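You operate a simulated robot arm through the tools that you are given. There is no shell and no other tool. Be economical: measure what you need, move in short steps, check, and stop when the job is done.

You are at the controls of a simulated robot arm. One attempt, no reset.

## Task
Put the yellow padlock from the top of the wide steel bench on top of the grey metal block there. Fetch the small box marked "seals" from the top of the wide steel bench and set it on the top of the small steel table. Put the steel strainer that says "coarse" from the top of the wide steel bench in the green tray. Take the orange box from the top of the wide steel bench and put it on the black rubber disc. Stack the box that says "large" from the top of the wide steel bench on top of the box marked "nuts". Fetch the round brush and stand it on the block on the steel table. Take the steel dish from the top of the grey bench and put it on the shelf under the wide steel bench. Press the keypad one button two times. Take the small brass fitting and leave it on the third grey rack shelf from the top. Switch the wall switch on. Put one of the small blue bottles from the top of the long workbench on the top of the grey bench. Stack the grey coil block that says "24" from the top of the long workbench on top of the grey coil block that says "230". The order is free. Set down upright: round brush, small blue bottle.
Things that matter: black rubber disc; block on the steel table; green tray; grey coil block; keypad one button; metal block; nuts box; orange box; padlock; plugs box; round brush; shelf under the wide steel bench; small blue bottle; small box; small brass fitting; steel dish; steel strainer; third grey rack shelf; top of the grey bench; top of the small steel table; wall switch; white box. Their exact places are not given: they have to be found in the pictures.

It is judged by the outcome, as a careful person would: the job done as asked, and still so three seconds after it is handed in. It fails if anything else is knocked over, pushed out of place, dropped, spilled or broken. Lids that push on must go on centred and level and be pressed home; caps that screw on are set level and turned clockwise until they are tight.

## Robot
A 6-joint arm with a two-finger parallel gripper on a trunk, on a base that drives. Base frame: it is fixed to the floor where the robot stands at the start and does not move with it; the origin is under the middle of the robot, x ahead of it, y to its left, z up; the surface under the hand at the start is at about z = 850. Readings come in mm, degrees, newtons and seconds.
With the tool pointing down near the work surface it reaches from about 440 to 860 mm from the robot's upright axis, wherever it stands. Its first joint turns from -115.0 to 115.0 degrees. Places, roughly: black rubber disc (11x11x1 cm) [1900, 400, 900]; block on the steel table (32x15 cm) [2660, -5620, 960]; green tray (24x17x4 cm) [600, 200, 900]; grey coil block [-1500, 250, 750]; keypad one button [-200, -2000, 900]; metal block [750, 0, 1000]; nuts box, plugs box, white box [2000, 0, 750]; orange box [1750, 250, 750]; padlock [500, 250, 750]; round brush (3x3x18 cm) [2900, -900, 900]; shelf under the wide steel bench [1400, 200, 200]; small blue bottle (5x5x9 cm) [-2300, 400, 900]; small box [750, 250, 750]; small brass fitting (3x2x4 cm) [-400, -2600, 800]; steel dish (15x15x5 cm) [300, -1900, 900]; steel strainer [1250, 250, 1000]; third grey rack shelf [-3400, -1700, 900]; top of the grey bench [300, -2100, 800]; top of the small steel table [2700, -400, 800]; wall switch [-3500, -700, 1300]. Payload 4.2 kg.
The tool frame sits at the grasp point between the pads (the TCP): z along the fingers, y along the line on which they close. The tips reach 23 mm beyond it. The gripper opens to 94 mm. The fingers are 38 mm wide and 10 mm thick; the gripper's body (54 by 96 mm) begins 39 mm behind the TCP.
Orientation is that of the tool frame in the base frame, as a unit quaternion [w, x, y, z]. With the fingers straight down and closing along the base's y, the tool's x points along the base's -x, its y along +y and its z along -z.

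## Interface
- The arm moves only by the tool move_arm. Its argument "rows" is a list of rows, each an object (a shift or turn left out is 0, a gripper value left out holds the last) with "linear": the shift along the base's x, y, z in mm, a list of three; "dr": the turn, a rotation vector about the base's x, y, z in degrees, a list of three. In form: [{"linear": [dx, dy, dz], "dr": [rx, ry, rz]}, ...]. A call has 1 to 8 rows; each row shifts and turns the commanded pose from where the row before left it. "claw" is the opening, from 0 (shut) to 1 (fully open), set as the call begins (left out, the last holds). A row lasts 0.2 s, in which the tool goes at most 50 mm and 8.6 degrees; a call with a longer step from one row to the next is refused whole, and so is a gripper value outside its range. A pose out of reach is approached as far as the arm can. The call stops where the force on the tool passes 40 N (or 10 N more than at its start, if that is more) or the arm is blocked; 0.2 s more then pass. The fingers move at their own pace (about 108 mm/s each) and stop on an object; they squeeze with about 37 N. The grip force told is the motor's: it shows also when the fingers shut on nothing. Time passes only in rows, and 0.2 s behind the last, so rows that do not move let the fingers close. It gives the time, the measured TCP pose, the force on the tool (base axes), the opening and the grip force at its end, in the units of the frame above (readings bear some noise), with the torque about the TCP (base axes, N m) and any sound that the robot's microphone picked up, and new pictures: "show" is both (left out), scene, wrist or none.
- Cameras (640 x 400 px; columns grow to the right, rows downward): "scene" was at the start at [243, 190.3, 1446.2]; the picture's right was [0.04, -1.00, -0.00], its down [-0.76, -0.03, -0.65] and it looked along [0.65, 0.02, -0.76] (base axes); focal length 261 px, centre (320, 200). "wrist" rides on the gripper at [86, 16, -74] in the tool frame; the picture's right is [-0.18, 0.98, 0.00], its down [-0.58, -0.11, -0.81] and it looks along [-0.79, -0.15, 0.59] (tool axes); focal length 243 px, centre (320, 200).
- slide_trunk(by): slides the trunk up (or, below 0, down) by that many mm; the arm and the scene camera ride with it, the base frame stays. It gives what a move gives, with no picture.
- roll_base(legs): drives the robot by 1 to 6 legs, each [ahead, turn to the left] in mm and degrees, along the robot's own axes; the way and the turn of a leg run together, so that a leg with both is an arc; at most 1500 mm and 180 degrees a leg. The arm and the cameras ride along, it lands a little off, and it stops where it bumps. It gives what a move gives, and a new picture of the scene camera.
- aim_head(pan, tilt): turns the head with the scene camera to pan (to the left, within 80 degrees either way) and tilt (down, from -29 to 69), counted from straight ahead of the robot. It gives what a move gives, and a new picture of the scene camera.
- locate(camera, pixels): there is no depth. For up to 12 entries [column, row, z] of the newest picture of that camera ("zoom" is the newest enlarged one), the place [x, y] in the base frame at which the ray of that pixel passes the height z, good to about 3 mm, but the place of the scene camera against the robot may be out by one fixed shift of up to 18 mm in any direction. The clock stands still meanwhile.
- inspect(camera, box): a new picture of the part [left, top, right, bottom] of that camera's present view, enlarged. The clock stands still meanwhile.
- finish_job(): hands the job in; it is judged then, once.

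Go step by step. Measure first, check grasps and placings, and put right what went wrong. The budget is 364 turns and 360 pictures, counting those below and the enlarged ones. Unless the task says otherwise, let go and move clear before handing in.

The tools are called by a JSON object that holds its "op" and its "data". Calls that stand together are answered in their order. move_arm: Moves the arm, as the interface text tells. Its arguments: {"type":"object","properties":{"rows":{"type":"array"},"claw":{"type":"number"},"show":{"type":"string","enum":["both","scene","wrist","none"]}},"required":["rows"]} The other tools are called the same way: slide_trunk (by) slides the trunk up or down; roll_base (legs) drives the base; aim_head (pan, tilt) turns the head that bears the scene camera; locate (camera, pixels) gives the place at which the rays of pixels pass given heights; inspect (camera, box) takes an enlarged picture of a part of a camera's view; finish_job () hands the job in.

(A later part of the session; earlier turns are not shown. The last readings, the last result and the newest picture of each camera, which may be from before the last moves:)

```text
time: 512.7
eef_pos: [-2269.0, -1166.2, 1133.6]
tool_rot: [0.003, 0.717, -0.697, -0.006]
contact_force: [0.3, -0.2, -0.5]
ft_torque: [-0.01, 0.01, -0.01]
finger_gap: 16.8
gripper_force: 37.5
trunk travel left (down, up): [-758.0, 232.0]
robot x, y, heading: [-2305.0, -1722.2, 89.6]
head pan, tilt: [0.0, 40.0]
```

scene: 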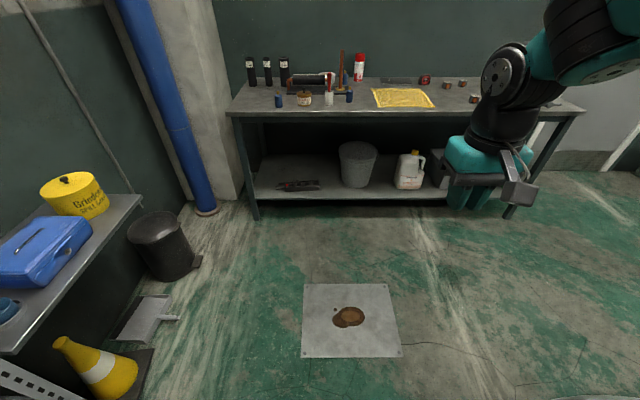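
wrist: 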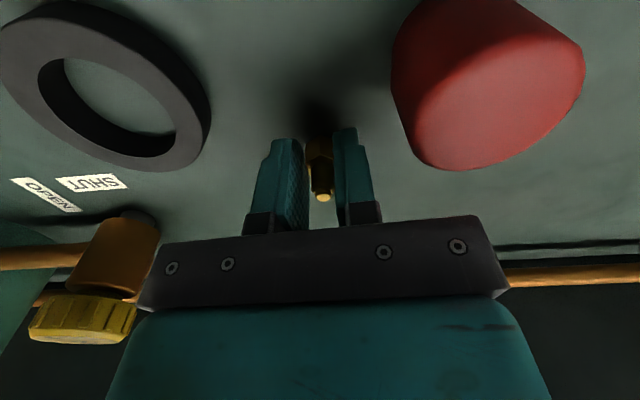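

{"op": "roll_base", "data": {"legs": [[0, 45], [0, 45]]}}

{"op": "aim_head", "data": {"pan": 0, "tilt": 20}}

```text
time: 517.2
eef_pos: [-2863.7, -1676.7, 1134.1]
tool_rot: [0.006, 1.0, 0.007, -0.002]
contact_force: [-0.1, 1.5, 0.5]
ft_torque: [0.02, -0.03, -0.02]
finger_gap: 17.0
gripper_force: 36.8
trunk travel left (down, up): [-758.0, 232.0]
robot x, y, heading: [-2306.8, -1727.1, 178.9]
head pan, tilt: [0.0, 40.0]
```

scene: 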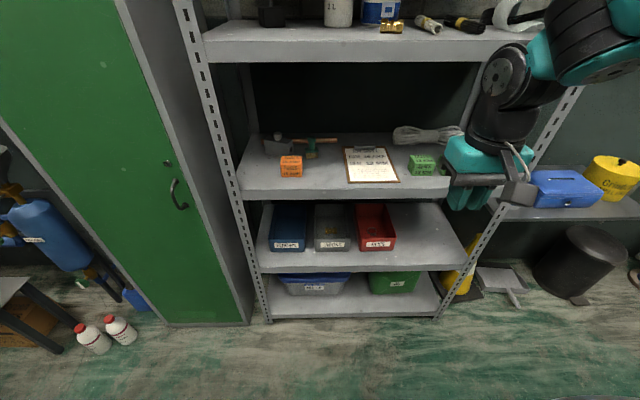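

```text
time: 518.0
eef_pos: [-2864.9, -1675.6, 1134.0]
tool_rot: [0.007, 1.0, 0.008, -0.002]
contact_force: [-0.7, -0.9, -0.2]
ft_torque: [-0.01, -0.01, 0.02]
finger_gap: 16.7
gripper_force: 37.0
trunk travel left (down, up): [-758.0, 232.0]
robot x, y, heading: [-2307.3, -1723.1, 178.9]
head pan, tilt: [0.0, 20.0]
```

scene: 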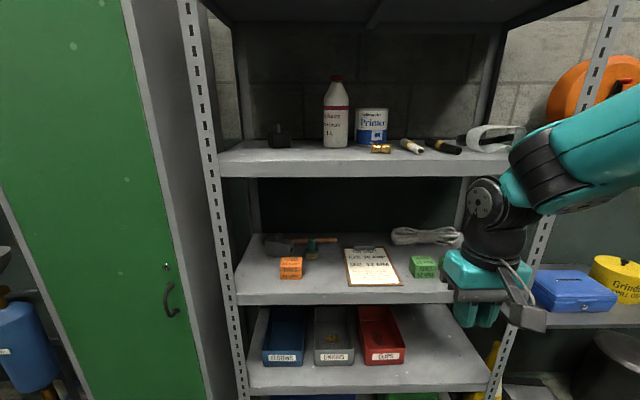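

{"op": "locate", "data": {"camera": "scene", "pixels": [[322, 285, 900], [340, 292, 900], [291, 279, 900], [348, 284, 900], [424, 277, 900], [452, 289, 900], [340, 176, 1250], [340, 165, 1250], [340, 292, 870], [340, 385, 500]]}}

{"op": "inspect", "data": {"camera": "scene", "box": [220, 220, 480, 320]}}

```text
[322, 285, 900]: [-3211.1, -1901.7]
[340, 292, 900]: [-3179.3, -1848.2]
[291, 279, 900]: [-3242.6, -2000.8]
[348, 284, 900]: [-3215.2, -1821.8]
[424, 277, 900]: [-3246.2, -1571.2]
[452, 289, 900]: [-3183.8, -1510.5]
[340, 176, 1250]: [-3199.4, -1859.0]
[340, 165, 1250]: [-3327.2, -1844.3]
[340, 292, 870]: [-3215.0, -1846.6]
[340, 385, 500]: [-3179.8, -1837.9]
```

```text
2.46 times, centred on (350, 270) of scene
```

zoom: 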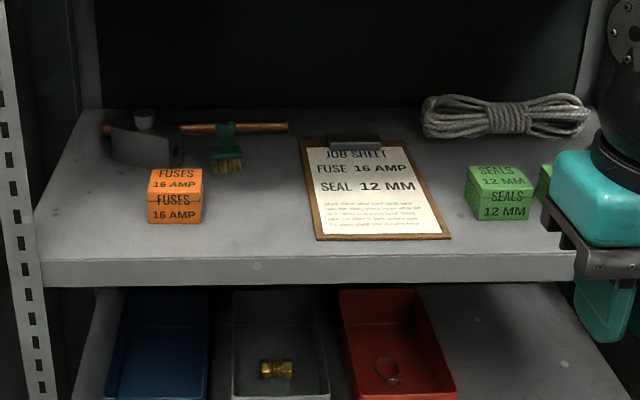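

Third shelf ≈ z 900, front edge x≈-3195; free spot at y≈-1895 between the orange box and clipboard. Lower and pitch the hand 20° forward first, outside the rack.

{"op": "move_arm", "data": {"rows": [{"linear": [20, -27, -20], "dr": [0, 5, 0]}, {"linear": [10, -27, -20], "dr": [0, 5, 0]}, {"linear": [0, -27, -20], "dr": [0, 5, 0]}, {"linear": [0, -27, -20], "dr": [0, 5, 0]}, {"linear": [0, -27, -20]}, {"linear": [0, -27, -20]}, {"linear": [0, -27, -20]}, {"linear": [0, -25, -20]}], "show": "none"}}

{"op": "roll_base", "data": {"legs": [[260, 0]]}}

```text
time: 519.8
eef_pos: [-2833.8, -1889.8, 974.0]
tool_rot: [0.005, 0.984, 0.008, -0.177]
contact_force: [-0.1, 0.4, -0.5]
ft_torque: [-0.03, 0.01, 0.03]
finger_gap: 16.9
gripper_force: 37.5
trunk travel left (down, up): [-758.0, 232.0]
robot x, y, heading: [-2304.8, -1723.4, 178.8]
head pan, tilt: [0.0, 20.0]
```

```text
time: 521.6
eef_pos: [-3091.5, -1888.2, 973.6]
tool_rot: [0.005, 0.985, 0.008, -0.175]
contact_force: [1.5, 0.1, -0.1]
ft_torque: [0.0, -0.03, -0.01]
finger_gap: 16.8
gripper_force: 36.7
trunk travel left (down, up): [-758.0, 232.0]
robot x, y, heading: [-2563.2, -1720.1, 178.9]
head pan, tilt: [0.0, 20.0]
```

scene: 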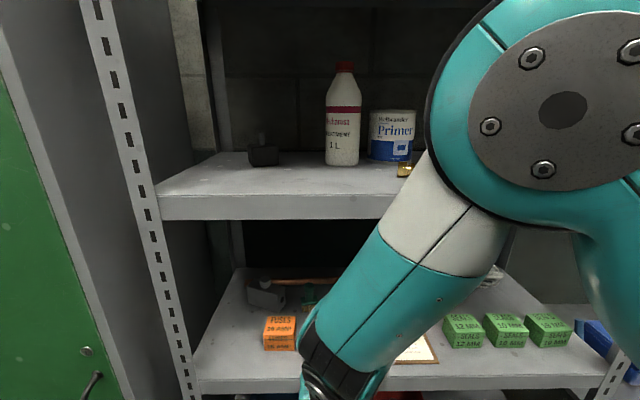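

{"op": "move_arm", "data": {"rows": [{"linear": [-30, -2, -3]}, {"linear": [-30, -2, -3]}, {"linear": [-30, -2, -4]}], "show": "both"}}

```text
time: 522.5
eef_pos: [-3182.0, -1892.0, 964.6]
tool_rot: [0.005, 0.985, 0.009, -0.174]
contact_force: [0.2, -0.8, -0.1]
ft_torque: [-0.01, -0.01, 0.03]
finger_gap: 16.8
gripper_force: 36.9
trunk travel left (down, up): [-758.0, 232.0]
robot x, y, heading: [-2565.0, -1722.0, 178.9]
head pan, tilt: [0.0, 20.0]
```

scene: 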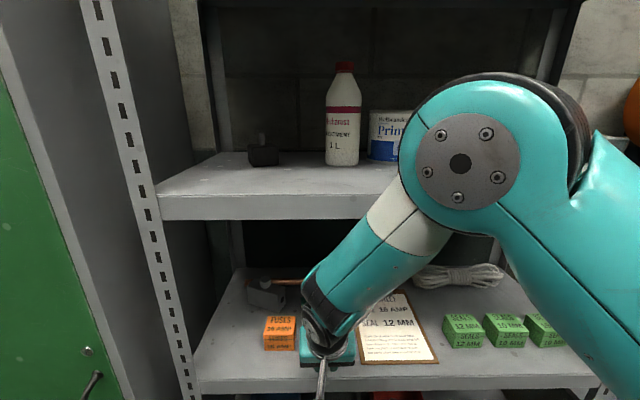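
wrist: 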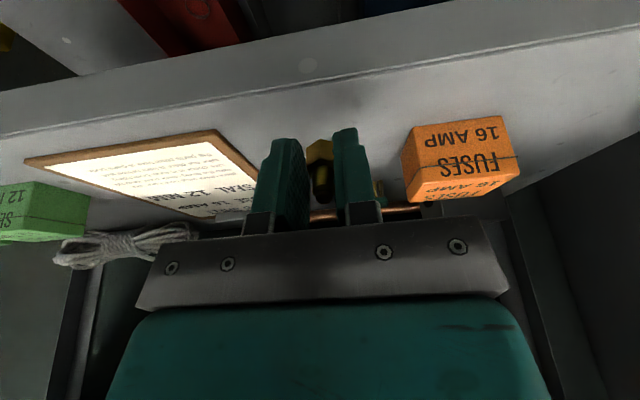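

{"op": "locate", "data": {"camera": "wrist", "pixels": [[310, 96, 900], [310, 96, 880], [404, 155, 900], [250, 170, 900], [320, 130, 900]]}}

{"op": "move_arm", "data": {"rows": [{"linear": [-25, 0, 0]}, {"linear": [-20, 0, -8]}, {"linear": [0, 0, -10]}, {"linear": [0, 0, -6]}], "show": "wrist"}}

```text
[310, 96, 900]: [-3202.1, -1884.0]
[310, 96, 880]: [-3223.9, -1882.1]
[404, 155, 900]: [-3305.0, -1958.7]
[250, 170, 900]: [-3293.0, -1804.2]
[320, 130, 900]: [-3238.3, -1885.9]
```

```text
time: 523.5
eef_pos: [-3227.0, -1891.7, 941.0]
tool_rot: [0.005, 0.984, 0.008, -0.176]
contact_force: [-0.1, 0.6, -0.2]
ft_torque: [0.0, 0.02, 0.0]
finger_gap: 16.3
gripper_force: 37.3
trunk travel left (down, up): [-758.0, 232.0]
robot x, y, heading: [-2564.9, -1713.2, 179.0]
head pan, tilt: [0.0, 20.0]
```

wrist: 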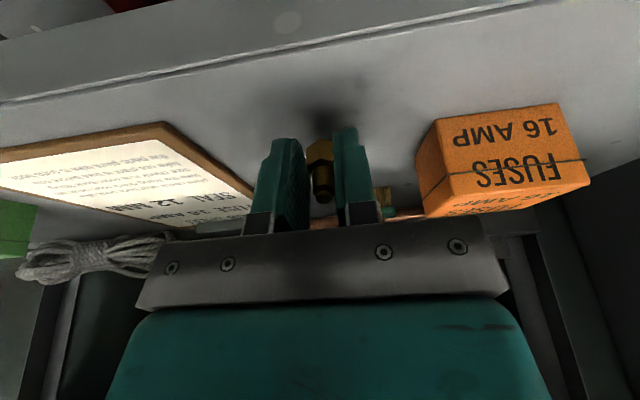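

{"op": "move_arm", "data": {"rows": [{"linear": [-12, 3, -4]}, {"linear": [0, 0, -3]}, {"linear": [0, 0, -3]}, {"linear": [0, 0, -2]}, {"linear": [0, 0, -2]}, {"linear": [0, 0, -2]}], "show": "wrist"}}

```text
time: 524.9
eef_pos: [-3241.2, -1887.7, 926.5]
tool_rot: [0.005, 0.984, 0.008, -0.178]
contact_force: [-3.5, 3.8, 29.7]
ft_torque: [0.23, 0.25, 0.01]
finger_gap: 16.7
gripper_force: 36.9
trunk travel left (down, up): [-758.0, 232.0]
robot x, y, heading: [-2562.4, -1717.0, 178.9]
head pan, tilt: [0.0, 20.0]
```

wrist: 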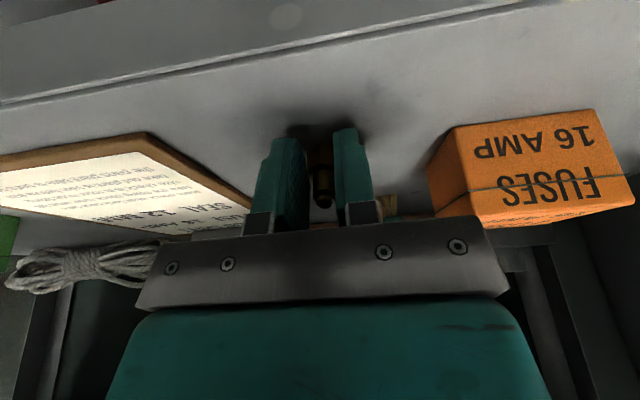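

Contact on the shelf. Open slightly and let it settle, then withdraw.

{"op": "move_arm", "data": {"rows": [{"linear": [0, 0, 1]}, {}, {}], "claw": 0.35, "show": "wrist"}}

{"op": "move_arm", "data": {"rows": [{"linear": [8, 0, 22]}, {"linear": [10, 0, 27]}, {"linear": [40, 0, 5]}, {"linear": [45, 0, 0]}, {"linear": [45, 0, 0]}], "show": "scene"}}

{"op": "inspect", "data": {"camera": "scene", "box": [220, 280, 400, 390]}}

```text
time: 525.6
eef_pos: [-3239.1, -1891.2, 926.7]
tool_rot: [0.007, 0.984, 0.009, -0.176]
contact_force: [-6.9, -16.9, 25.6]
ft_torque: [-0.13, -0.04, -0.05]
finger_gap: 25.0
gripper_force: 0.1
trunk travel left (down, up): [-758.0, 232.0]
robot x, y, heading: [-2561.9, -1719.3, 179.2]
head pan, tilt: [0.0, 20.0]
```

wrist: 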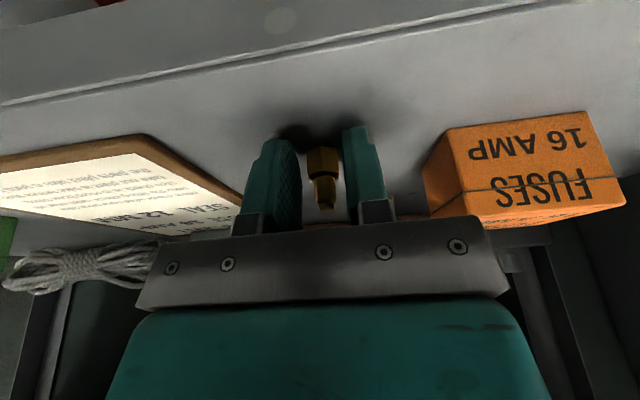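

```text
time: 526.9
eef_pos: [-3092.5, -1889.1, 976.7]
tool_rot: [0.004, 0.984, 0.008, -0.175]
contact_force: [0.1, -0.5, -0.9]
ft_torque: [-0.01, -0.01, 0.01]
finger_gap: 32.9
gripper_force: 0.0
trunk travel left (down, up): [-758.0, 232.0]
robot x, y, heading: [-2565.7, -1717.5, 178.9]
head pan, tilt: [0.0, 20.0]
```

scene: 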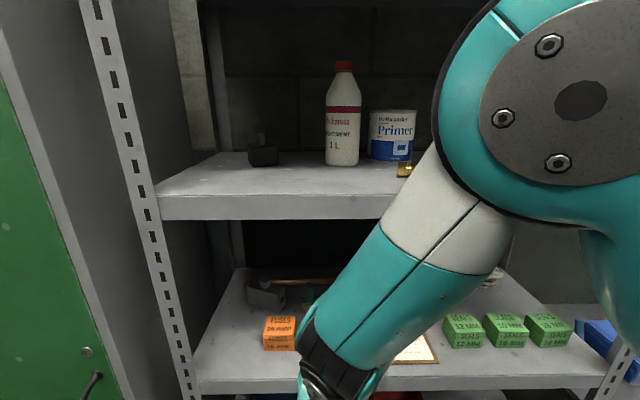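

```text
3.56 times, centred on (310, 335) of scene
```

zoom: 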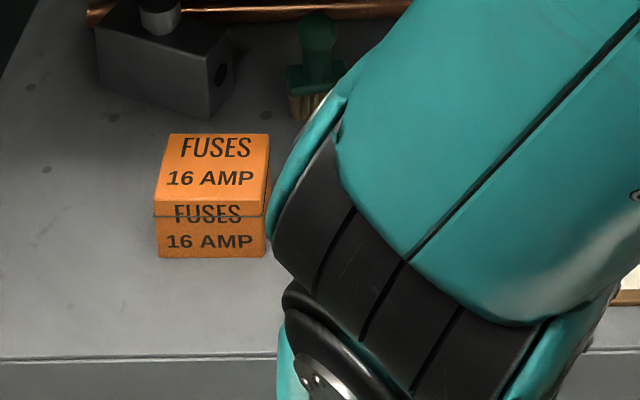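

{"op": "roll_base", "data": {"legs": [[-300, 0]]}}

{"op": "inspect", "data": {"camera": "scene", "box": [240, 240, 400, 320]}}

```text
time: 528.9
eef_pos: [-2792.2, -1894.5, 979.1]
tool_rot: [0.005, 0.984, 0.008, -0.175]
contact_force: [1.3, 0.1, -0.8]
ft_torque: [0.01, 0.04, -0.01]
finger_gap: 33.1
gripper_force: 0.2
trunk travel left (down, up): [-758.0, 232.0]
robot x, y, heading: [-2266.4, -1726.1, 178.8]
head pan, tilt: [0.0, 20.0]
```

scene: 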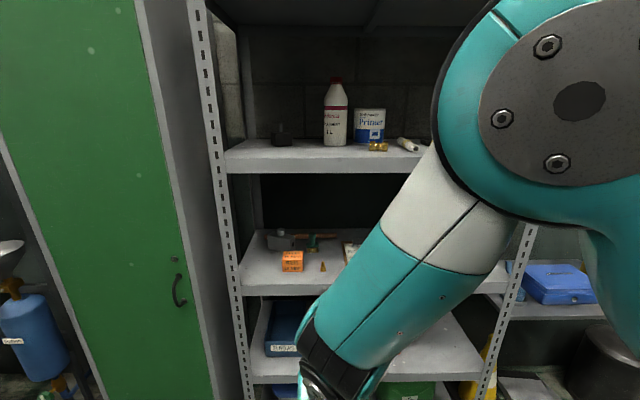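

```text
4.00 times, centred on (320, 280) of scene
```

zoom: 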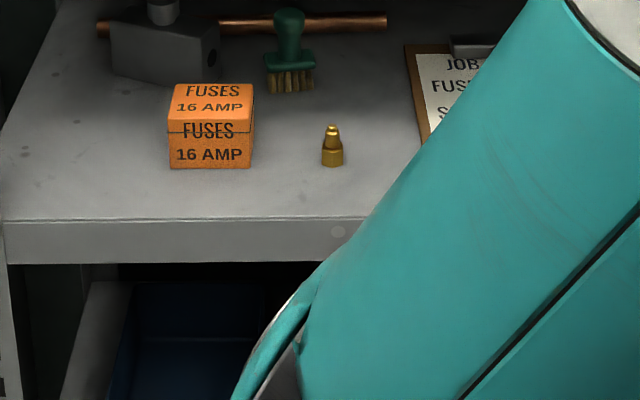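

Fitting stands on the third shelf. Next the wall switch: level the hand, raise it, and move round to look at the west wall near y≈-700.

{"op": "move_arm", "data": {"rows": [{"linear": [0, 25, 30], "dr": [0, -5, 0]}, {"linear": [0, 25, 30], "dr": [0, -5, 0]}, {"linear": [0, 25, 30], "dr": [0, -5, 0]}, {"linear": [0, 25, 30], "dr": [0, -5, 0]}, {"linear": [0, 25, 30]}, {"linear": [0, 25, 20]}], "claw": 0, "show": "none"}}

{"op": "roll_base", "data": {"legs": [[0, -60], [0, -59], [1100, 0], [0, 60], [0, 60]]}}

{"op": "aim_head", "data": {"pan": 5, "tilt": 15}}

```text
time: 530.3
eef_pos: [-2792.0, -1744.6, 1149.1]
tool_rot: [0.006, 1.0, 0.008, -0.001]
contact_force: [0.3, 0.2, 0.2]
ft_torque: [0.01, 0.0, -0.01]
finger_gap: 0.0
gripper_force: 37.1
trunk travel left (down, up): [-758.0, 232.0]
robot x, y, heading: [-2264.2, -1727.9, 179.1]
head pan, tilt: [0.0, 20.0]
```

```text
time: 546.3
eef_pos: [-2250.9, -809.7, 1149.0]
tool_rot: [0.005, 1.0, 0.006, -0.002]
contact_force: [0.2, 0.5, -0.6]
ft_torque: [0.02, -0.01, -0.03]
finger_gap: 0.0
gripper_force: 37.0
trunk travel left (down, up): [-758.0, 232.0]
robot x, y, heading: [-1728.1, -791.7, 179.0]
head pan, tilt: [0.0, 20.0]
```

scene: 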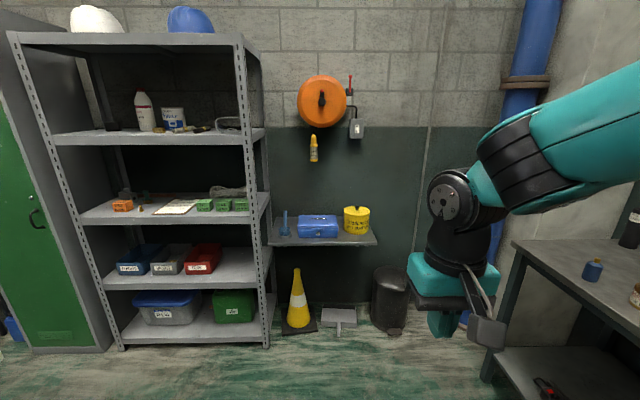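

```text
time: 547.0
eef_pos: [-2250.8, -809.1, 1149.8]
tool_rot: [0.006, 1.0, 0.006, -0.002]
contact_force: [-0.3, -0.6, 1.1]
ft_torque: [-0.01, 0.0, 0.0]
finger_gap: 0.0
gripper_force: 37.1
trunk travel left (down, up): [-758.0, 232.0]
robot x, y, heading: [-1724.4, -789.8, 179.1]
head pan, tilt: [5.0, 15.0]
```

scene: 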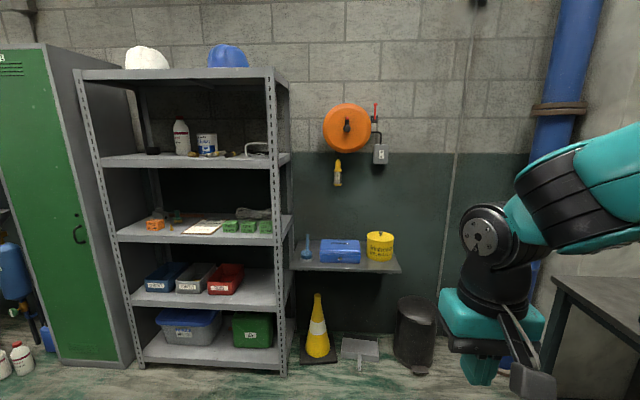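

{"op": "inspect", "data": {"camera": "scene", "box": [340, 90, 440, 180]}}

{"op": "locate", "data": {"camera": "scene", "pixels": [[381, 153, 1250], [381, 153, 1300], [381, 153, 1200], [400, 268, 850], [293, 270, 850]]}}

```text
4.44 times, centred on (390, 135) of scene
```

zoom: 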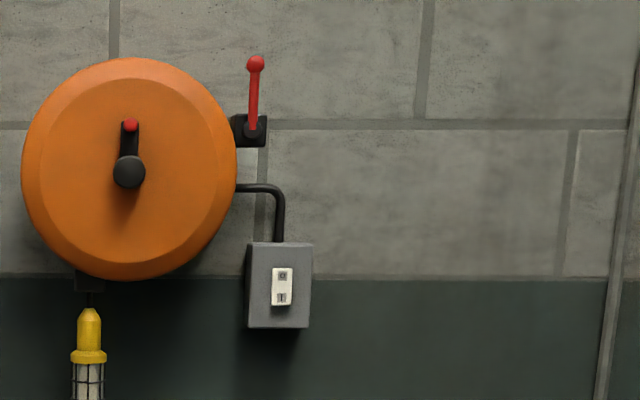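

```text
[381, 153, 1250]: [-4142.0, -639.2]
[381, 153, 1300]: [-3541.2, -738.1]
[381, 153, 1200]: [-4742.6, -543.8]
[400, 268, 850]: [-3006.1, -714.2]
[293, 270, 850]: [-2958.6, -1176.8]
```

Switch: grey box with a rocker, "0" above and "I" below. Pitch the hand horizontal here in free space, raising it to ≈1290.

{"op": "move_arm", "data": {"rows": [{"linear": [-20, 4, 12], "dr": [0, 8, 0]}, {"linear": [-20, 4, 12], "dr": [0, 8, 0]}, {"linear": [-20, 4, 12], "dr": [0, 8, 0]}, {"linear": [-20, 4, 12], "dr": [0, 8, 0]}, {"linear": [-20, 4, 12], "dr": [0, 8, 0]}, {"linear": [-20, 4, 12], "dr": [0, 8, 0]}], "show": "none"}}

{"op": "move_arm", "data": {"rows": [{"linear": [-20, 4, 12], "dr": [0, 8, 0]}, {"linear": [-20, 4, 12], "dr": [0, 8, 0]}, {"linear": [-20, 4, 12], "dr": [0, 8, 0]}, {"linear": [-20, 4, 12], "dr": [0, 8, 0]}, {"linear": [-20, 4, 10], "dr": [0, 8, 0]}, {"linear": [-10, 4, 10], "dr": [0, 2.7, 0]}], "show": "none"}}

{"op": "roll_base", "data": {"legs": [[830, 0]]}}

```text
time: 548.4
eef_pos: [-2370.7, -784.1, 1222.9]
tool_rot: [0.003, 0.912, 0.008, -0.41]
contact_force: [-0.3, -0.4, 0.4]
ft_torque: [-0.01, -0.01, 0.0]
finger_gap: 0.1
gripper_force: 37.0
trunk travel left (down, up): [-758.0, 232.0]
robot x, y, heading: [-1721.4, -792.2, 178.9]
head pan, tilt: [5.0, 15.0]
```

```text
time: 549.8
eef_pos: [-2481.5, -758.8, 1289.9]
tool_rot: [0.0, -0.7, -0.008, 0.714]
contact_force: [-0.2, -0.1, 0.4]
ft_torque: [0.01, -0.03, -0.03]
finger_gap: 0.3
gripper_force: 37.0
trunk travel left (down, up): [-758.0, 232.0]
robot x, y, heading: [-1721.6, -792.4, 178.8]
head pan, tilt: [5.0, 15.0]
```

```text
time: 554.2
eef_pos: [-3308.7, -722.9, 1290.0]
tool_rot: [0.006, -0.702, -0.003, 0.713]
contact_force: [-0.4, 0.5, 0.0]
ft_torque: [-0.05, -0.03, 0.02]
finger_gap: 0.0
gripper_force: 37.6
trunk travel left (down, up): [-758.0, 232.0]
robot x, y, heading: [-2549.6, -768.2, 177.7]
head pan, tilt: [5.0, 15.0]
```

scene: 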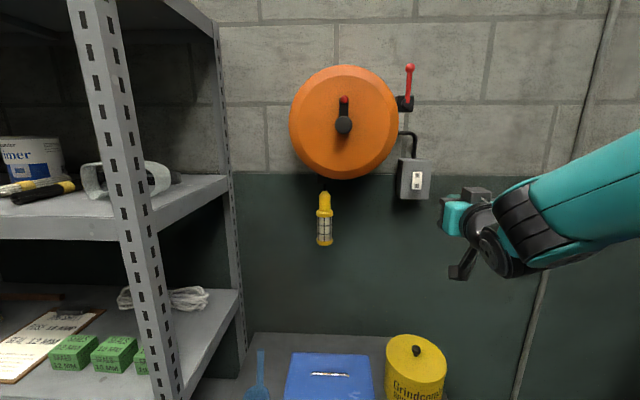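

{"op": "locate", "data": {"camera": "scene", "pixels": [[416, 180, 1300], [416, 180, 1320], [416, 180, 1280], [416, 180, 1310], [414, 196, 1260]]}}

{"op": "inspect", "data": {"camera": "scene", "box": [380, 140, 480, 230]}}

{"op": "move_arm", "data": {"rows": [{}], "show": "wrist"}}

```text
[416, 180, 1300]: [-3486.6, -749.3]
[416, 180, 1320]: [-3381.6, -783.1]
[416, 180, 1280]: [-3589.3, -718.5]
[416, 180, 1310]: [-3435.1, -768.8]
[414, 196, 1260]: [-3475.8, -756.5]
```

```text
4.44 times, centred on (430, 185) of scene
```

zoom: 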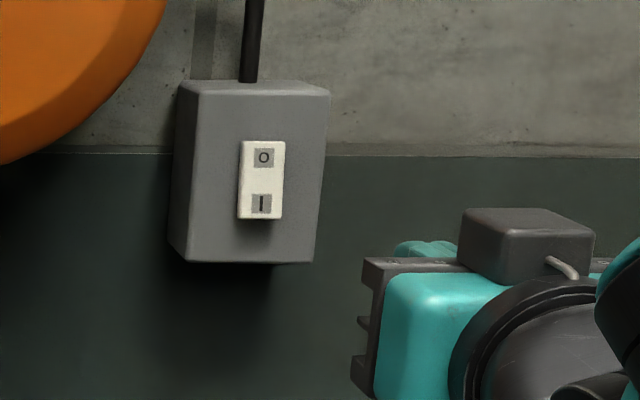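

```text
time: 554.6
eef_pos: [-3299.5, -725.0, 1293.9]
tool_rot: [0.005, -0.699, -0.003, 0.715]
contact_force: [0.2, 0.7, 0.2]
ft_torque: [-0.03, -0.04, -0.01]
finger_gap: 0.0
gripper_force: 36.9
trunk travel left (down, up): [-758.0, 232.0]
robot x, y, heading: [-2550.9, -766.1, 177.7]
head pan, tilt: [5.0, 15.0]
```

wrist: 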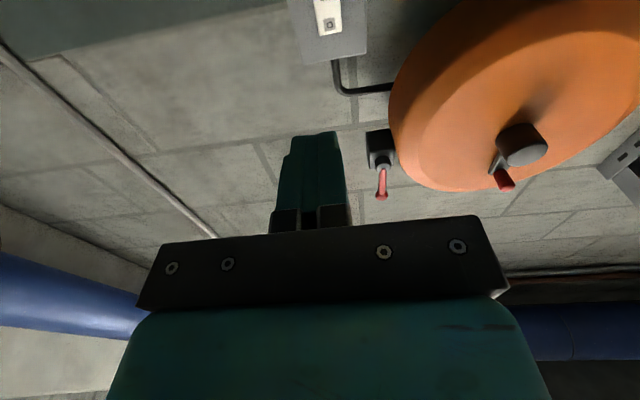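

{"op": "locate", "data": {"camera": "wrist", "pixels": [[330, 22, 1290], [330, 22, 1310], [330, 22, 1330], [330, 22, 1350], [330, 22, 1370]]}}

{"op": "move_arm", "data": {"rows": [{"linear": [0, 0, -35]}, {"linear": [0, 0, -35]}, {}], "show": "wrist"}}

```text
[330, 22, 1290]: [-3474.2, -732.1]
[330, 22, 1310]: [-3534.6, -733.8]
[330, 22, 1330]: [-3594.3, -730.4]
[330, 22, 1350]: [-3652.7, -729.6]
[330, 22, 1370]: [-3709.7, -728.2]
```

```text
time: 555.4
eef_pos: [-3299.8, -723.2, 1226.5]
tool_rot: [0.004, -0.7, -0.004, 0.714]
contact_force: [1.1, -0.5, 0.3]
ft_torque: [-0.01, 0.0, 0.0]
finger_gap: 0.0
gripper_force: 36.8
trunk travel left (down, up): [-758.0, 232.0]
robot x, y, heading: [-2549.9, -765.9, 177.9]
head pan, tilt: [5.0, 15.0]
```

wrist: 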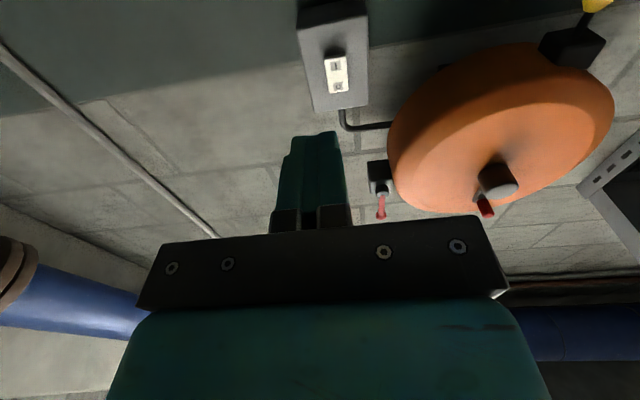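

{"op": "locate", "data": {"camera": "wrist", "pixels": [[337, 88, 1290], [337, 88, 1310], [337, 88, 1300], [334, 66, 1270], [334, 66, 1280], [334, 66, 1290], [340, 85, 1300], [333, 50, 1265]]}}

{"op": "inspect", "data": {"camera": "wrist", "box": [280, 10, 400, 120]}}

```text
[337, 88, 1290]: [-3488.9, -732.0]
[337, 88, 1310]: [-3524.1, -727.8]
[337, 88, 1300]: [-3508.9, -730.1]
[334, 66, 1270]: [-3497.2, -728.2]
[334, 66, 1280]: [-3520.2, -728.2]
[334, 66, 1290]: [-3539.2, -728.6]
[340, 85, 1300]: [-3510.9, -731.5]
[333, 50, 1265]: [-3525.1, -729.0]
```

```text
3.64 times, centred on (340, 65) of wrist
```

zoom: 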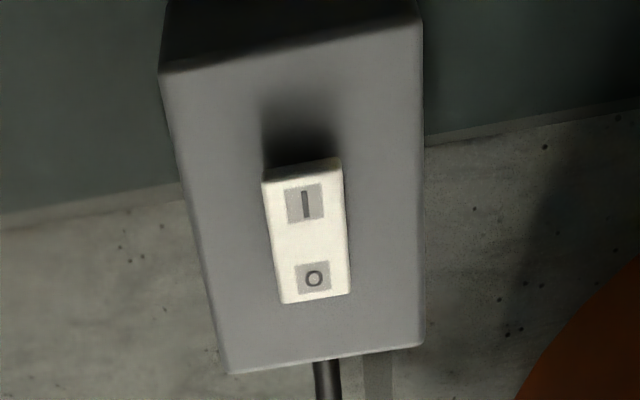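

Rocker "I" end at ≈ (-3511,-729,1276), sticking out (off). Align the closed fingers with it and approach.

{"op": "move_arm", "data": {"rows": [{"linear": [-10, -3, 24]}, {"linear": [-40, -3, 23]}, {"linear": [-40, 0, 0]}, {"linear": [-40, 0, 0]}, {"linear": [-25, 0, 0]}, {}], "show": "both"}}

{"op": "inspect", "data": {"camera": "scene", "box": [380, 140, 480, 230]}}

```text
time: 556.8
eef_pos: [-3454.5, -728.5, 1271.8]
tool_rot: [0.005, -0.7, -0.004, 0.714]
contact_force: [0.5, -0.3, 0.0]
ft_torque: [-0.03, 0.01, 0.04]
finger_gap: 0.0
gripper_force: 36.7
trunk travel left (down, up): [-758.0, 232.0]
robot x, y, heading: [-2550.9, -768.6, 177.7]
head pan, tilt: [5.0, 15.0]
```

scene: 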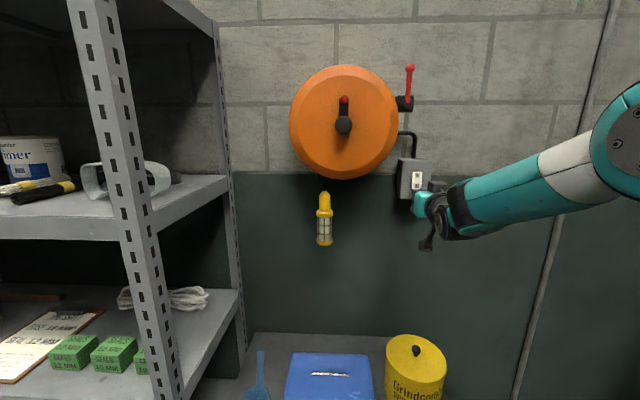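
wrist: 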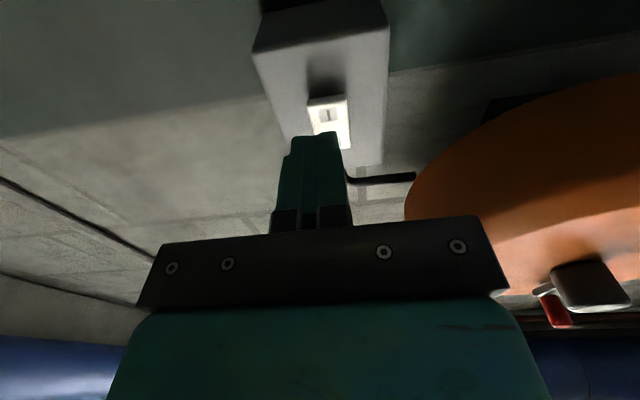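

```text
4.44 times, centred on (430, 185) of scene
```

zoom: 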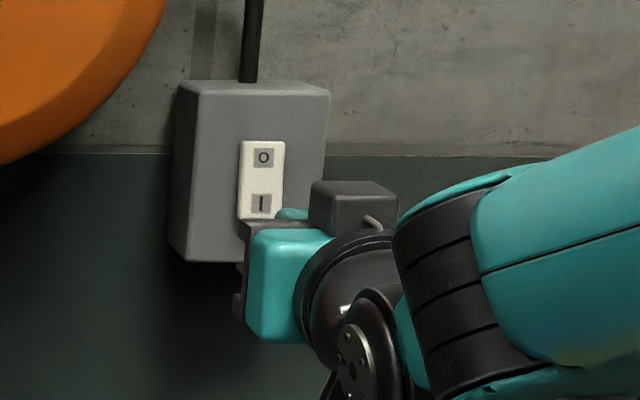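

Aligned vertically; shift 4 mm in -y and press forward.

{"op": "move_arm", "data": {"rows": [{"linear": [-12, -4, 1]}, {"linear": [-8, 0, 0]}, {"linear": [-5, 0, 0]}, {"linear": [-4, 0, 0]}, {"linear": [-4, 0, 0]}, {"linear": [-4, 0, 0]}], "show": "wrist"}}

```text
time: 558.2
eef_pos: [-3492.1, -734.0, 1271.1]
tool_rot: [0.005, -0.7, -0.003, 0.714]
contact_force: [-0.2, -0.6, 0.4]
ft_torque: [0.03, -0.01, -0.01]
finger_gap: 0.1
gripper_force: 36.7
trunk travel left (down, up): [-758.0, 232.0]
robot x, y, heading: [-2548.5, -765.7, 178.4]
head pan, tilt: [5.0, 15.0]
```

wrist: 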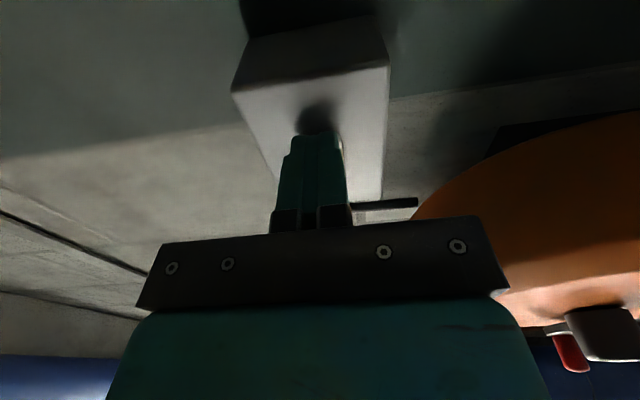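

{"op": "move_arm", "data": {"rows": [{"linear": [-3, 0, 0]}, {"linear": [-3, 0, 0]}, {"linear": [-3, 0, 0]}, {"linear": [-3, 0, 0]}, {"linear": [-3, 0, 0]}], "show": "none"}}

```text
time: 559.2
eef_pos: [-3493.3, -734.3, 1275.4]
tool_rot: [0.005, -0.699, -0.003, 0.715]
contact_force: [0.1, -0.2, -0.3]
ft_torque: [0.0, -0.02, -0.01]
finger_gap: 0.2
gripper_force: 37.1
trunk travel left (down, up): [-758.0, 232.0]
robot x, y, heading: [-2553.2, -764.0, 177.7]
head pan, tilt: [5.0, 15.0]
heard: click
stopped in row 5: the force on the tool passed its limit at 46 N (the readings are from after the stop); the commanded pose is now the measured one
```

Click heard with force contact. Back off and verify the rocker.

{"op": "move_arm", "data": {"rows": [{"linear": [15, 0, 0]}, {"linear": [40, 0, -10]}, {"linear": [45, 0, -15]}, {"linear": [45, 0, -15]}], "show": "scene"}}

{"op": "inspect", "data": {"camera": "scene", "box": [380, 140, 480, 230]}}

```text
time: 560.2
eef_pos: [-3348.9, -735.0, 1234.1]
tool_rot: [0.005, -0.699, -0.004, 0.715]
contact_force: [-0.4, -0.4, -0.1]
ft_torque: [-0.01, 0.01, -0.03]
finger_gap: 0.0
gripper_force: 37.9
trunk travel left (down, up): [-758.0, 232.0]
robot x, y, heading: [-2549.1, -766.9, 178.0]
head pan, tilt: [5.0, 15.0]
```

scene: 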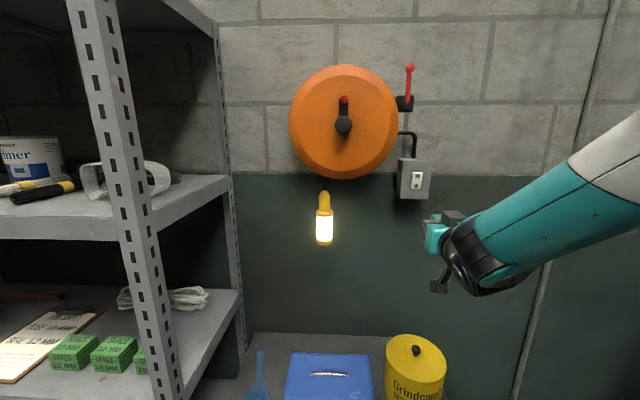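

```text
4.44 times, centred on (430, 185) of scene
```

zoom: 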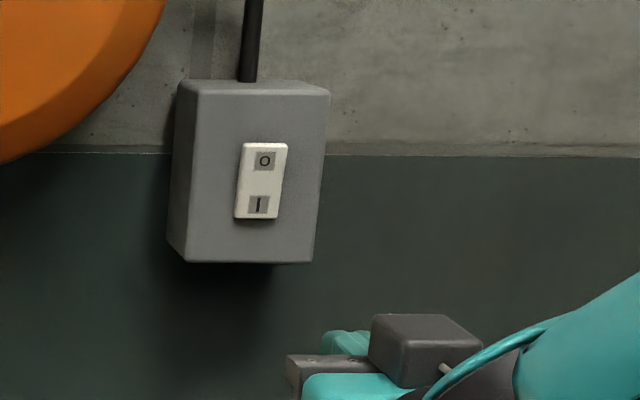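

The lamp lit: the switch is on. Back off, un-pitch the hand, and face the long workbench.

{"op": "roll_base", "data": {"legs": [[-700, 0]]}}

{"op": "move_arm", "data": {"rows": [{"linear": [15, 0, -10], "dr": [0, -8, 0]}, {"linear": [15, 0, -10], "dr": [0, -8, 0]}, {"linear": [20, 0, -10], "dr": [0, -8, 0]}, {"linear": [20, 0, -10], "dr": [0, -8, 0]}, {"linear": [20, 0, -10], "dr": [0, -8, 0]}, {"linear": [20, 0, -10], "dr": [0, -8, 0]}], "show": "none"}}

{"op": "move_arm", "data": {"rows": [{"linear": [20, 0, -5], "dr": [0, -8, 0]}, {"linear": [20, 0, -5], "dr": [0, -8, 0]}, {"linear": [20, 0, -5], "dr": [0, -8, 0]}, {"linear": [20, 0, 0], "dr": [0, -8, 0]}, {"linear": [20, 0, 0], "dr": [0, -8, 0]}, {"linear": [10, 0, 0], "dr": [0, -1.8, 0]}], "claw": 1, "show": "none"}}

{"op": "roll_base", "data": {"legs": [[0, -88.5], [100, 0]]}}

{"op": "aim_head", "data": {"pan": 0, "tilt": 38}}

```text
time: 564.1
eef_pos: [-2641.7, -757.3, 1236.3]
tool_rot: [0.008, -0.698, -0.001, 0.716]
contact_force: [0.5, -0.4, 0.4]
ft_torque: [0.0, -0.01, 0.04]
finger_gap: 0.0
gripper_force: 37.4
trunk travel left (down, up): [-758.0, 232.0]
robot x, y, heading: [-1849.1, -793.7, 177.5]
head pan, tilt: [5.0, 15.0]
```

scene: 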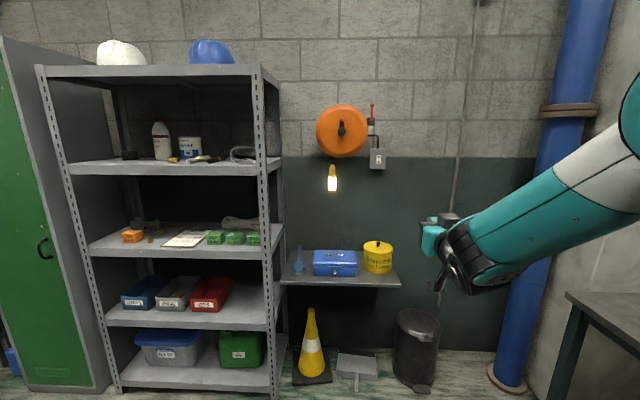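

```text
time: 565.5
eef_pos: [-2539.1, -758.1, 1169.4]
tool_rot: [-0.007, 0.93, 0.004, -0.366]
contact_force: [-0.3, -0.1, -0.7]
ft_torque: [-0.01, -0.01, 0.0]
finger_gap: 0.0
gripper_force: 37.2
trunk travel left (down, up): [-758.0, 232.0]
robot x, y, heading: [-1846.2, -797.2, 177.5]
head pan, tilt: [5.0, 15.0]
```

```text
time: 566.9
eef_pos: [-2429.8, -757.4, 1155.1]
tool_rot: [-0.004, 1.0, 0.006, -0.01]
contact_force: [-0.2, 1.1, 0.1]
ft_torque: [0.02, 0.02, 0.02]
finger_gap: 94.1
gripper_force: 0.0
trunk travel left (down, up): [-758.0, 232.0]
robot x, y, heading: [-1845.2, -792.2, 177.6]
head pan, tilt: [5.0, 15.0]
```

```text
time: 571.9
eef_pos: [-1811.1, -105.2, 1153.8]
tool_rot: [-0.01, 0.716, -0.698, -0.005]
contact_force: [0.2, 0.3, -0.4]
ft_torque: [0.01, 0.0, 0.01]
finger_gap: 94.1
gripper_force: 0.1
trunk travel left (down, up): [-758.0, 232.0]
robot x, y, heading: [-1842.8, -689.7, 88.0]
head pan, tilt: [5.0, 15.0]
```

scene: 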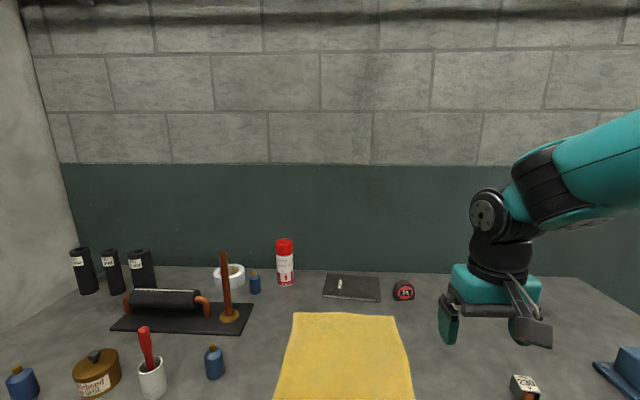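

```text
time: 572.7
eef_pos: [-1810.4, -106.0, 1154.3]
tool_rot: [-0.011, 0.716, -0.698, -0.005]
contact_force: [1.7, 0.5, -0.1]
ft_torque: [-0.02, -0.01, 0.02]
finger_gap: 94.3
gripper_force: 0.2
trunk travel left (down, up): [-758.0, 232.0]
robot x, y, heading: [-1841.6, -692.8, 88.2]
head pan, tilt: [0.0, 38.0]
```

scene: 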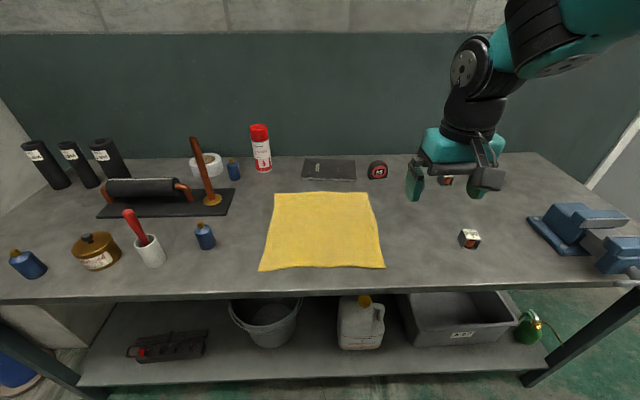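

{"op": "inspect", "data": {"camera": "scene", "box": [400, 150, 540, 260]}}

{"op": "locate", "data": {"camera": "scene", "pixels": [[205, 247, 850], [469, 247, 850], [446, 185, 850], [320, 292, 850], [205, 247, 820], [469, 247, 820]]}}

```text
3.64 times, centred on (470, 205) of scene
```

zoom: 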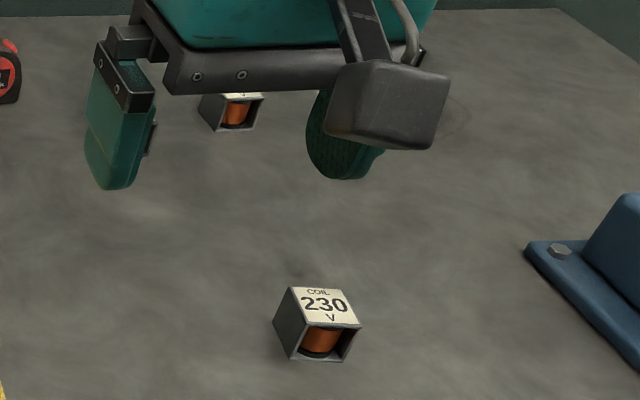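

```text
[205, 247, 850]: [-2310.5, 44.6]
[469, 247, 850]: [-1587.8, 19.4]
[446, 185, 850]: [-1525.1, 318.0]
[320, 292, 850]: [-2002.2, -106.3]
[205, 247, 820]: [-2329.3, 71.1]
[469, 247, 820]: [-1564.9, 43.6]
```

{"op": "roll_base", "data": {"legs": [[0, -88], [230, 0], [0, 90], [180, 0]]}}

{"op": "aim_head", "data": {"pan": 0, "tilt": 45}}

{"op": "inspect", "data": {"camera": "scene", "box": [330, 150, 530, 290]}}

```text
time: 583.2
eef_pos: [-1624.0, 77.3, 1152.4]
tool_rot: [-0.011, 0.737, -0.676, -0.005]
contact_force: [0.1, -0.6, -0.1]
ft_torque: [0.03, 0.02, 0.01]
finger_gap: 94.1
gripper_force: 0.1
trunk travel left (down, up): [-758.0, 232.0]
robot x, y, heading: [-1614.7, -509.5, 91.8]
head pan, tilt: [0.0, 38.0]
```

scene: 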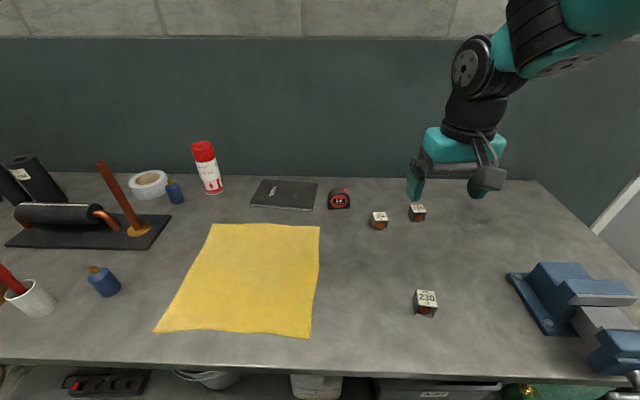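

```text
time: 583.8
eef_pos: [-1623.0, 76.9, 1154.3]
tool_rot: [-0.01, 0.737, -0.676, -0.005]
contact_force: [-0.6, 0.3, -0.5]
ft_torque: [0.02, -0.01, 0.03]
finger_gap: 94.1
gripper_force: 0.1
trunk travel left (down, up): [-758.0, 232.0]
robot x, y, heading: [-1613.9, -511.4, 91.9]
head pan, tilt: [0.0, 45.0]
```

scene: 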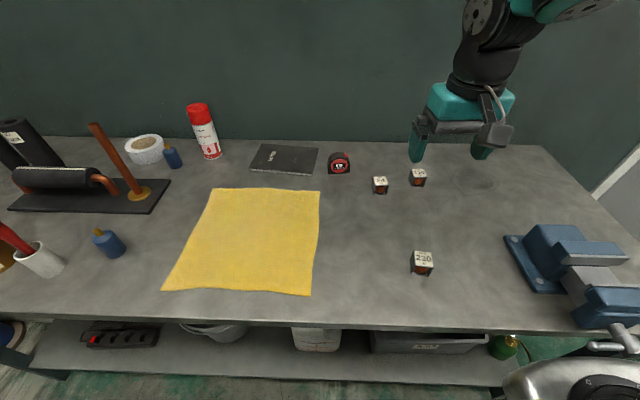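

```text
2.86 times, centred on (430, 220) of scene
```

zoom: 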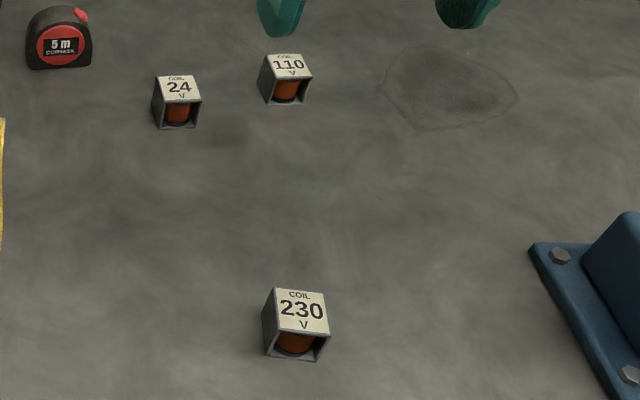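

{"op": "locate", "data": {"camera": "scene", "pixels": [[379, 193, 850], [379, 193, 820], [416, 187, 820], [422, 274, 850], [422, 274, 820], [380, 180, 855], [424, 256, 855]]}}

{"op": "move_arm", "data": {"rows": [{"linear": [-5, 20, -30]}, {"linear": [-5, 30, -30]}, {"linear": [-5, 30, -30]}], "claw": 0.75, "show": "wrist"}}

```text
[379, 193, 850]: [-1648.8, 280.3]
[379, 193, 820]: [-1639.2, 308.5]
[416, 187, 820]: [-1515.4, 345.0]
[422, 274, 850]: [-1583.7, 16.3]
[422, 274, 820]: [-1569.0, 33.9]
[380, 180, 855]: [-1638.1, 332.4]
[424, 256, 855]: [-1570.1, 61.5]
```

```text
time: 584.6
eef_pos: [-1639.1, 154.9, 1064.9]
tool_rot: [-0.01, 0.737, -0.676, -0.005]
contact_force: [0.3, -0.9, 0.6]
ft_torque: [0.04, -0.01, -0.04]
finger_gap: 70.5
gripper_force: 0.1
trunk travel left (down, up): [-758.0, 232.0]
robot x, y, heading: [-1616.0, -507.4, 91.5]
head pan, tilt: [0.0, 45.0]
```

wrist: 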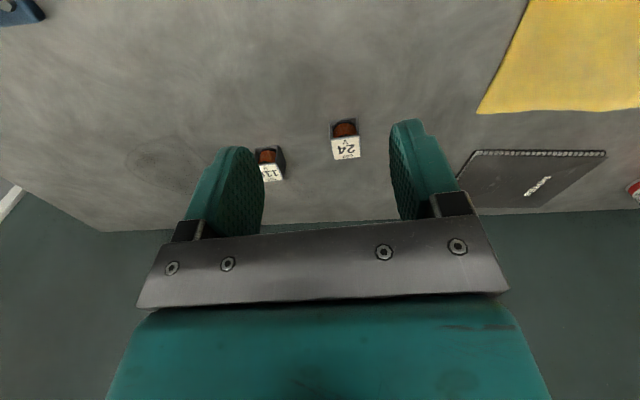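

{"op": "locate", "data": {"camera": "wrist", "pixels": [[331, 123, 820], [357, 119, 820], [332, 140, 860], [359, 136, 860], [335, 160, 860], [361, 156, 860], [331, 123, 850], [332, 140, 885], [335, 160, 885]]}}

{"op": "move_arm", "data": {"rows": [{"linear": [0, 35, -20]}, {"linear": [0, 35, -30]}, {"linear": [0, 30, -30]}], "show": "wrist"}}

```text
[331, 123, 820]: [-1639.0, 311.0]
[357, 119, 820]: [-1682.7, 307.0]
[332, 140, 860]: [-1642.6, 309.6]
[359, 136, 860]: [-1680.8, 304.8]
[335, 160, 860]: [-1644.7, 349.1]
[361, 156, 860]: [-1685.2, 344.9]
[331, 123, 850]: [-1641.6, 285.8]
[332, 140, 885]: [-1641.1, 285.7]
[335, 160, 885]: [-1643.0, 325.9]
```

```text
time: 585.4
eef_pos: [-1636.8, 256.7, 982.7]
tool_rot: [-0.01, 0.737, -0.675, -0.005]
contact_force: [0.4, -0.5, 1.1]
ft_torque: [0.04, 0.03, -0.01]
finger_gap: 70.7
gripper_force: 0.0
trunk travel left (down, up): [-758.0, 232.0]
robot x, y, heading: [-1611.0, -510.3, 91.7]
head pan, tilt: [0.0, 45.0]
```

wrist: 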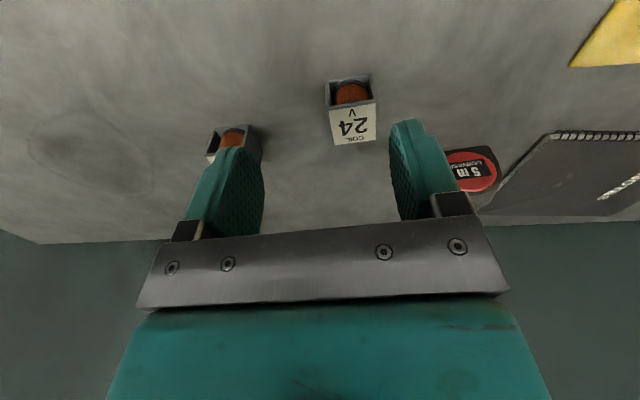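

{"op": "locate", "data": {"camera": "wrist", "pixels": [[325, 82, 820], [325, 82, 850], [369, 74, 820], [330, 107, 860], [330, 107, 885], [376, 101, 860], [334, 145, 860], [377, 138, 860], [334, 145, 885]]}}

```text
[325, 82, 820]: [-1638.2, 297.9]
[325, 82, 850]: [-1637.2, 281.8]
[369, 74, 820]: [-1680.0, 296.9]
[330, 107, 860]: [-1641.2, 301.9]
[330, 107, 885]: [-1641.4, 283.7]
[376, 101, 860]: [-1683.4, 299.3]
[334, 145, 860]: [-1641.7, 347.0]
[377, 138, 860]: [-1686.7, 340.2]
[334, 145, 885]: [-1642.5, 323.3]
```

Block "24": centre ≈ (-1662,303), 40 mm cube, bench ≈850. Move onto it.

{"op": "move_arm", "data": {"rows": [{"linear": [-12, 23, -20]}, {"linear": [-13, 23, -25]}, {"linear": [0, 0, -25]}], "show": "wrist"}}

```text
time: 586.2
eef_pos: [-1663.4, 303.5, 913.3]
tool_rot: [-0.01, 0.737, -0.676, -0.006]
contact_force: [0.0, -0.7, 0.9]
ft_torque: [-0.01, 0.0, 0.0]
finger_gap: 70.5
gripper_force: 0.1
trunk travel left (down, up): [-758.0, 232.0]
robot x, y, heading: [-1614.2, -512.6, 91.9]
head pan, tilt: [0.0, 45.0]
```

wrist: 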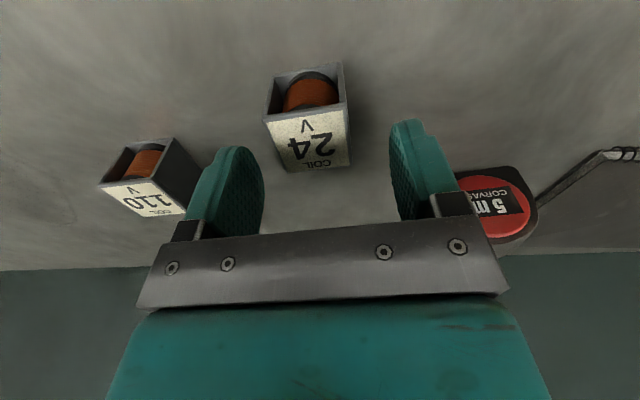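

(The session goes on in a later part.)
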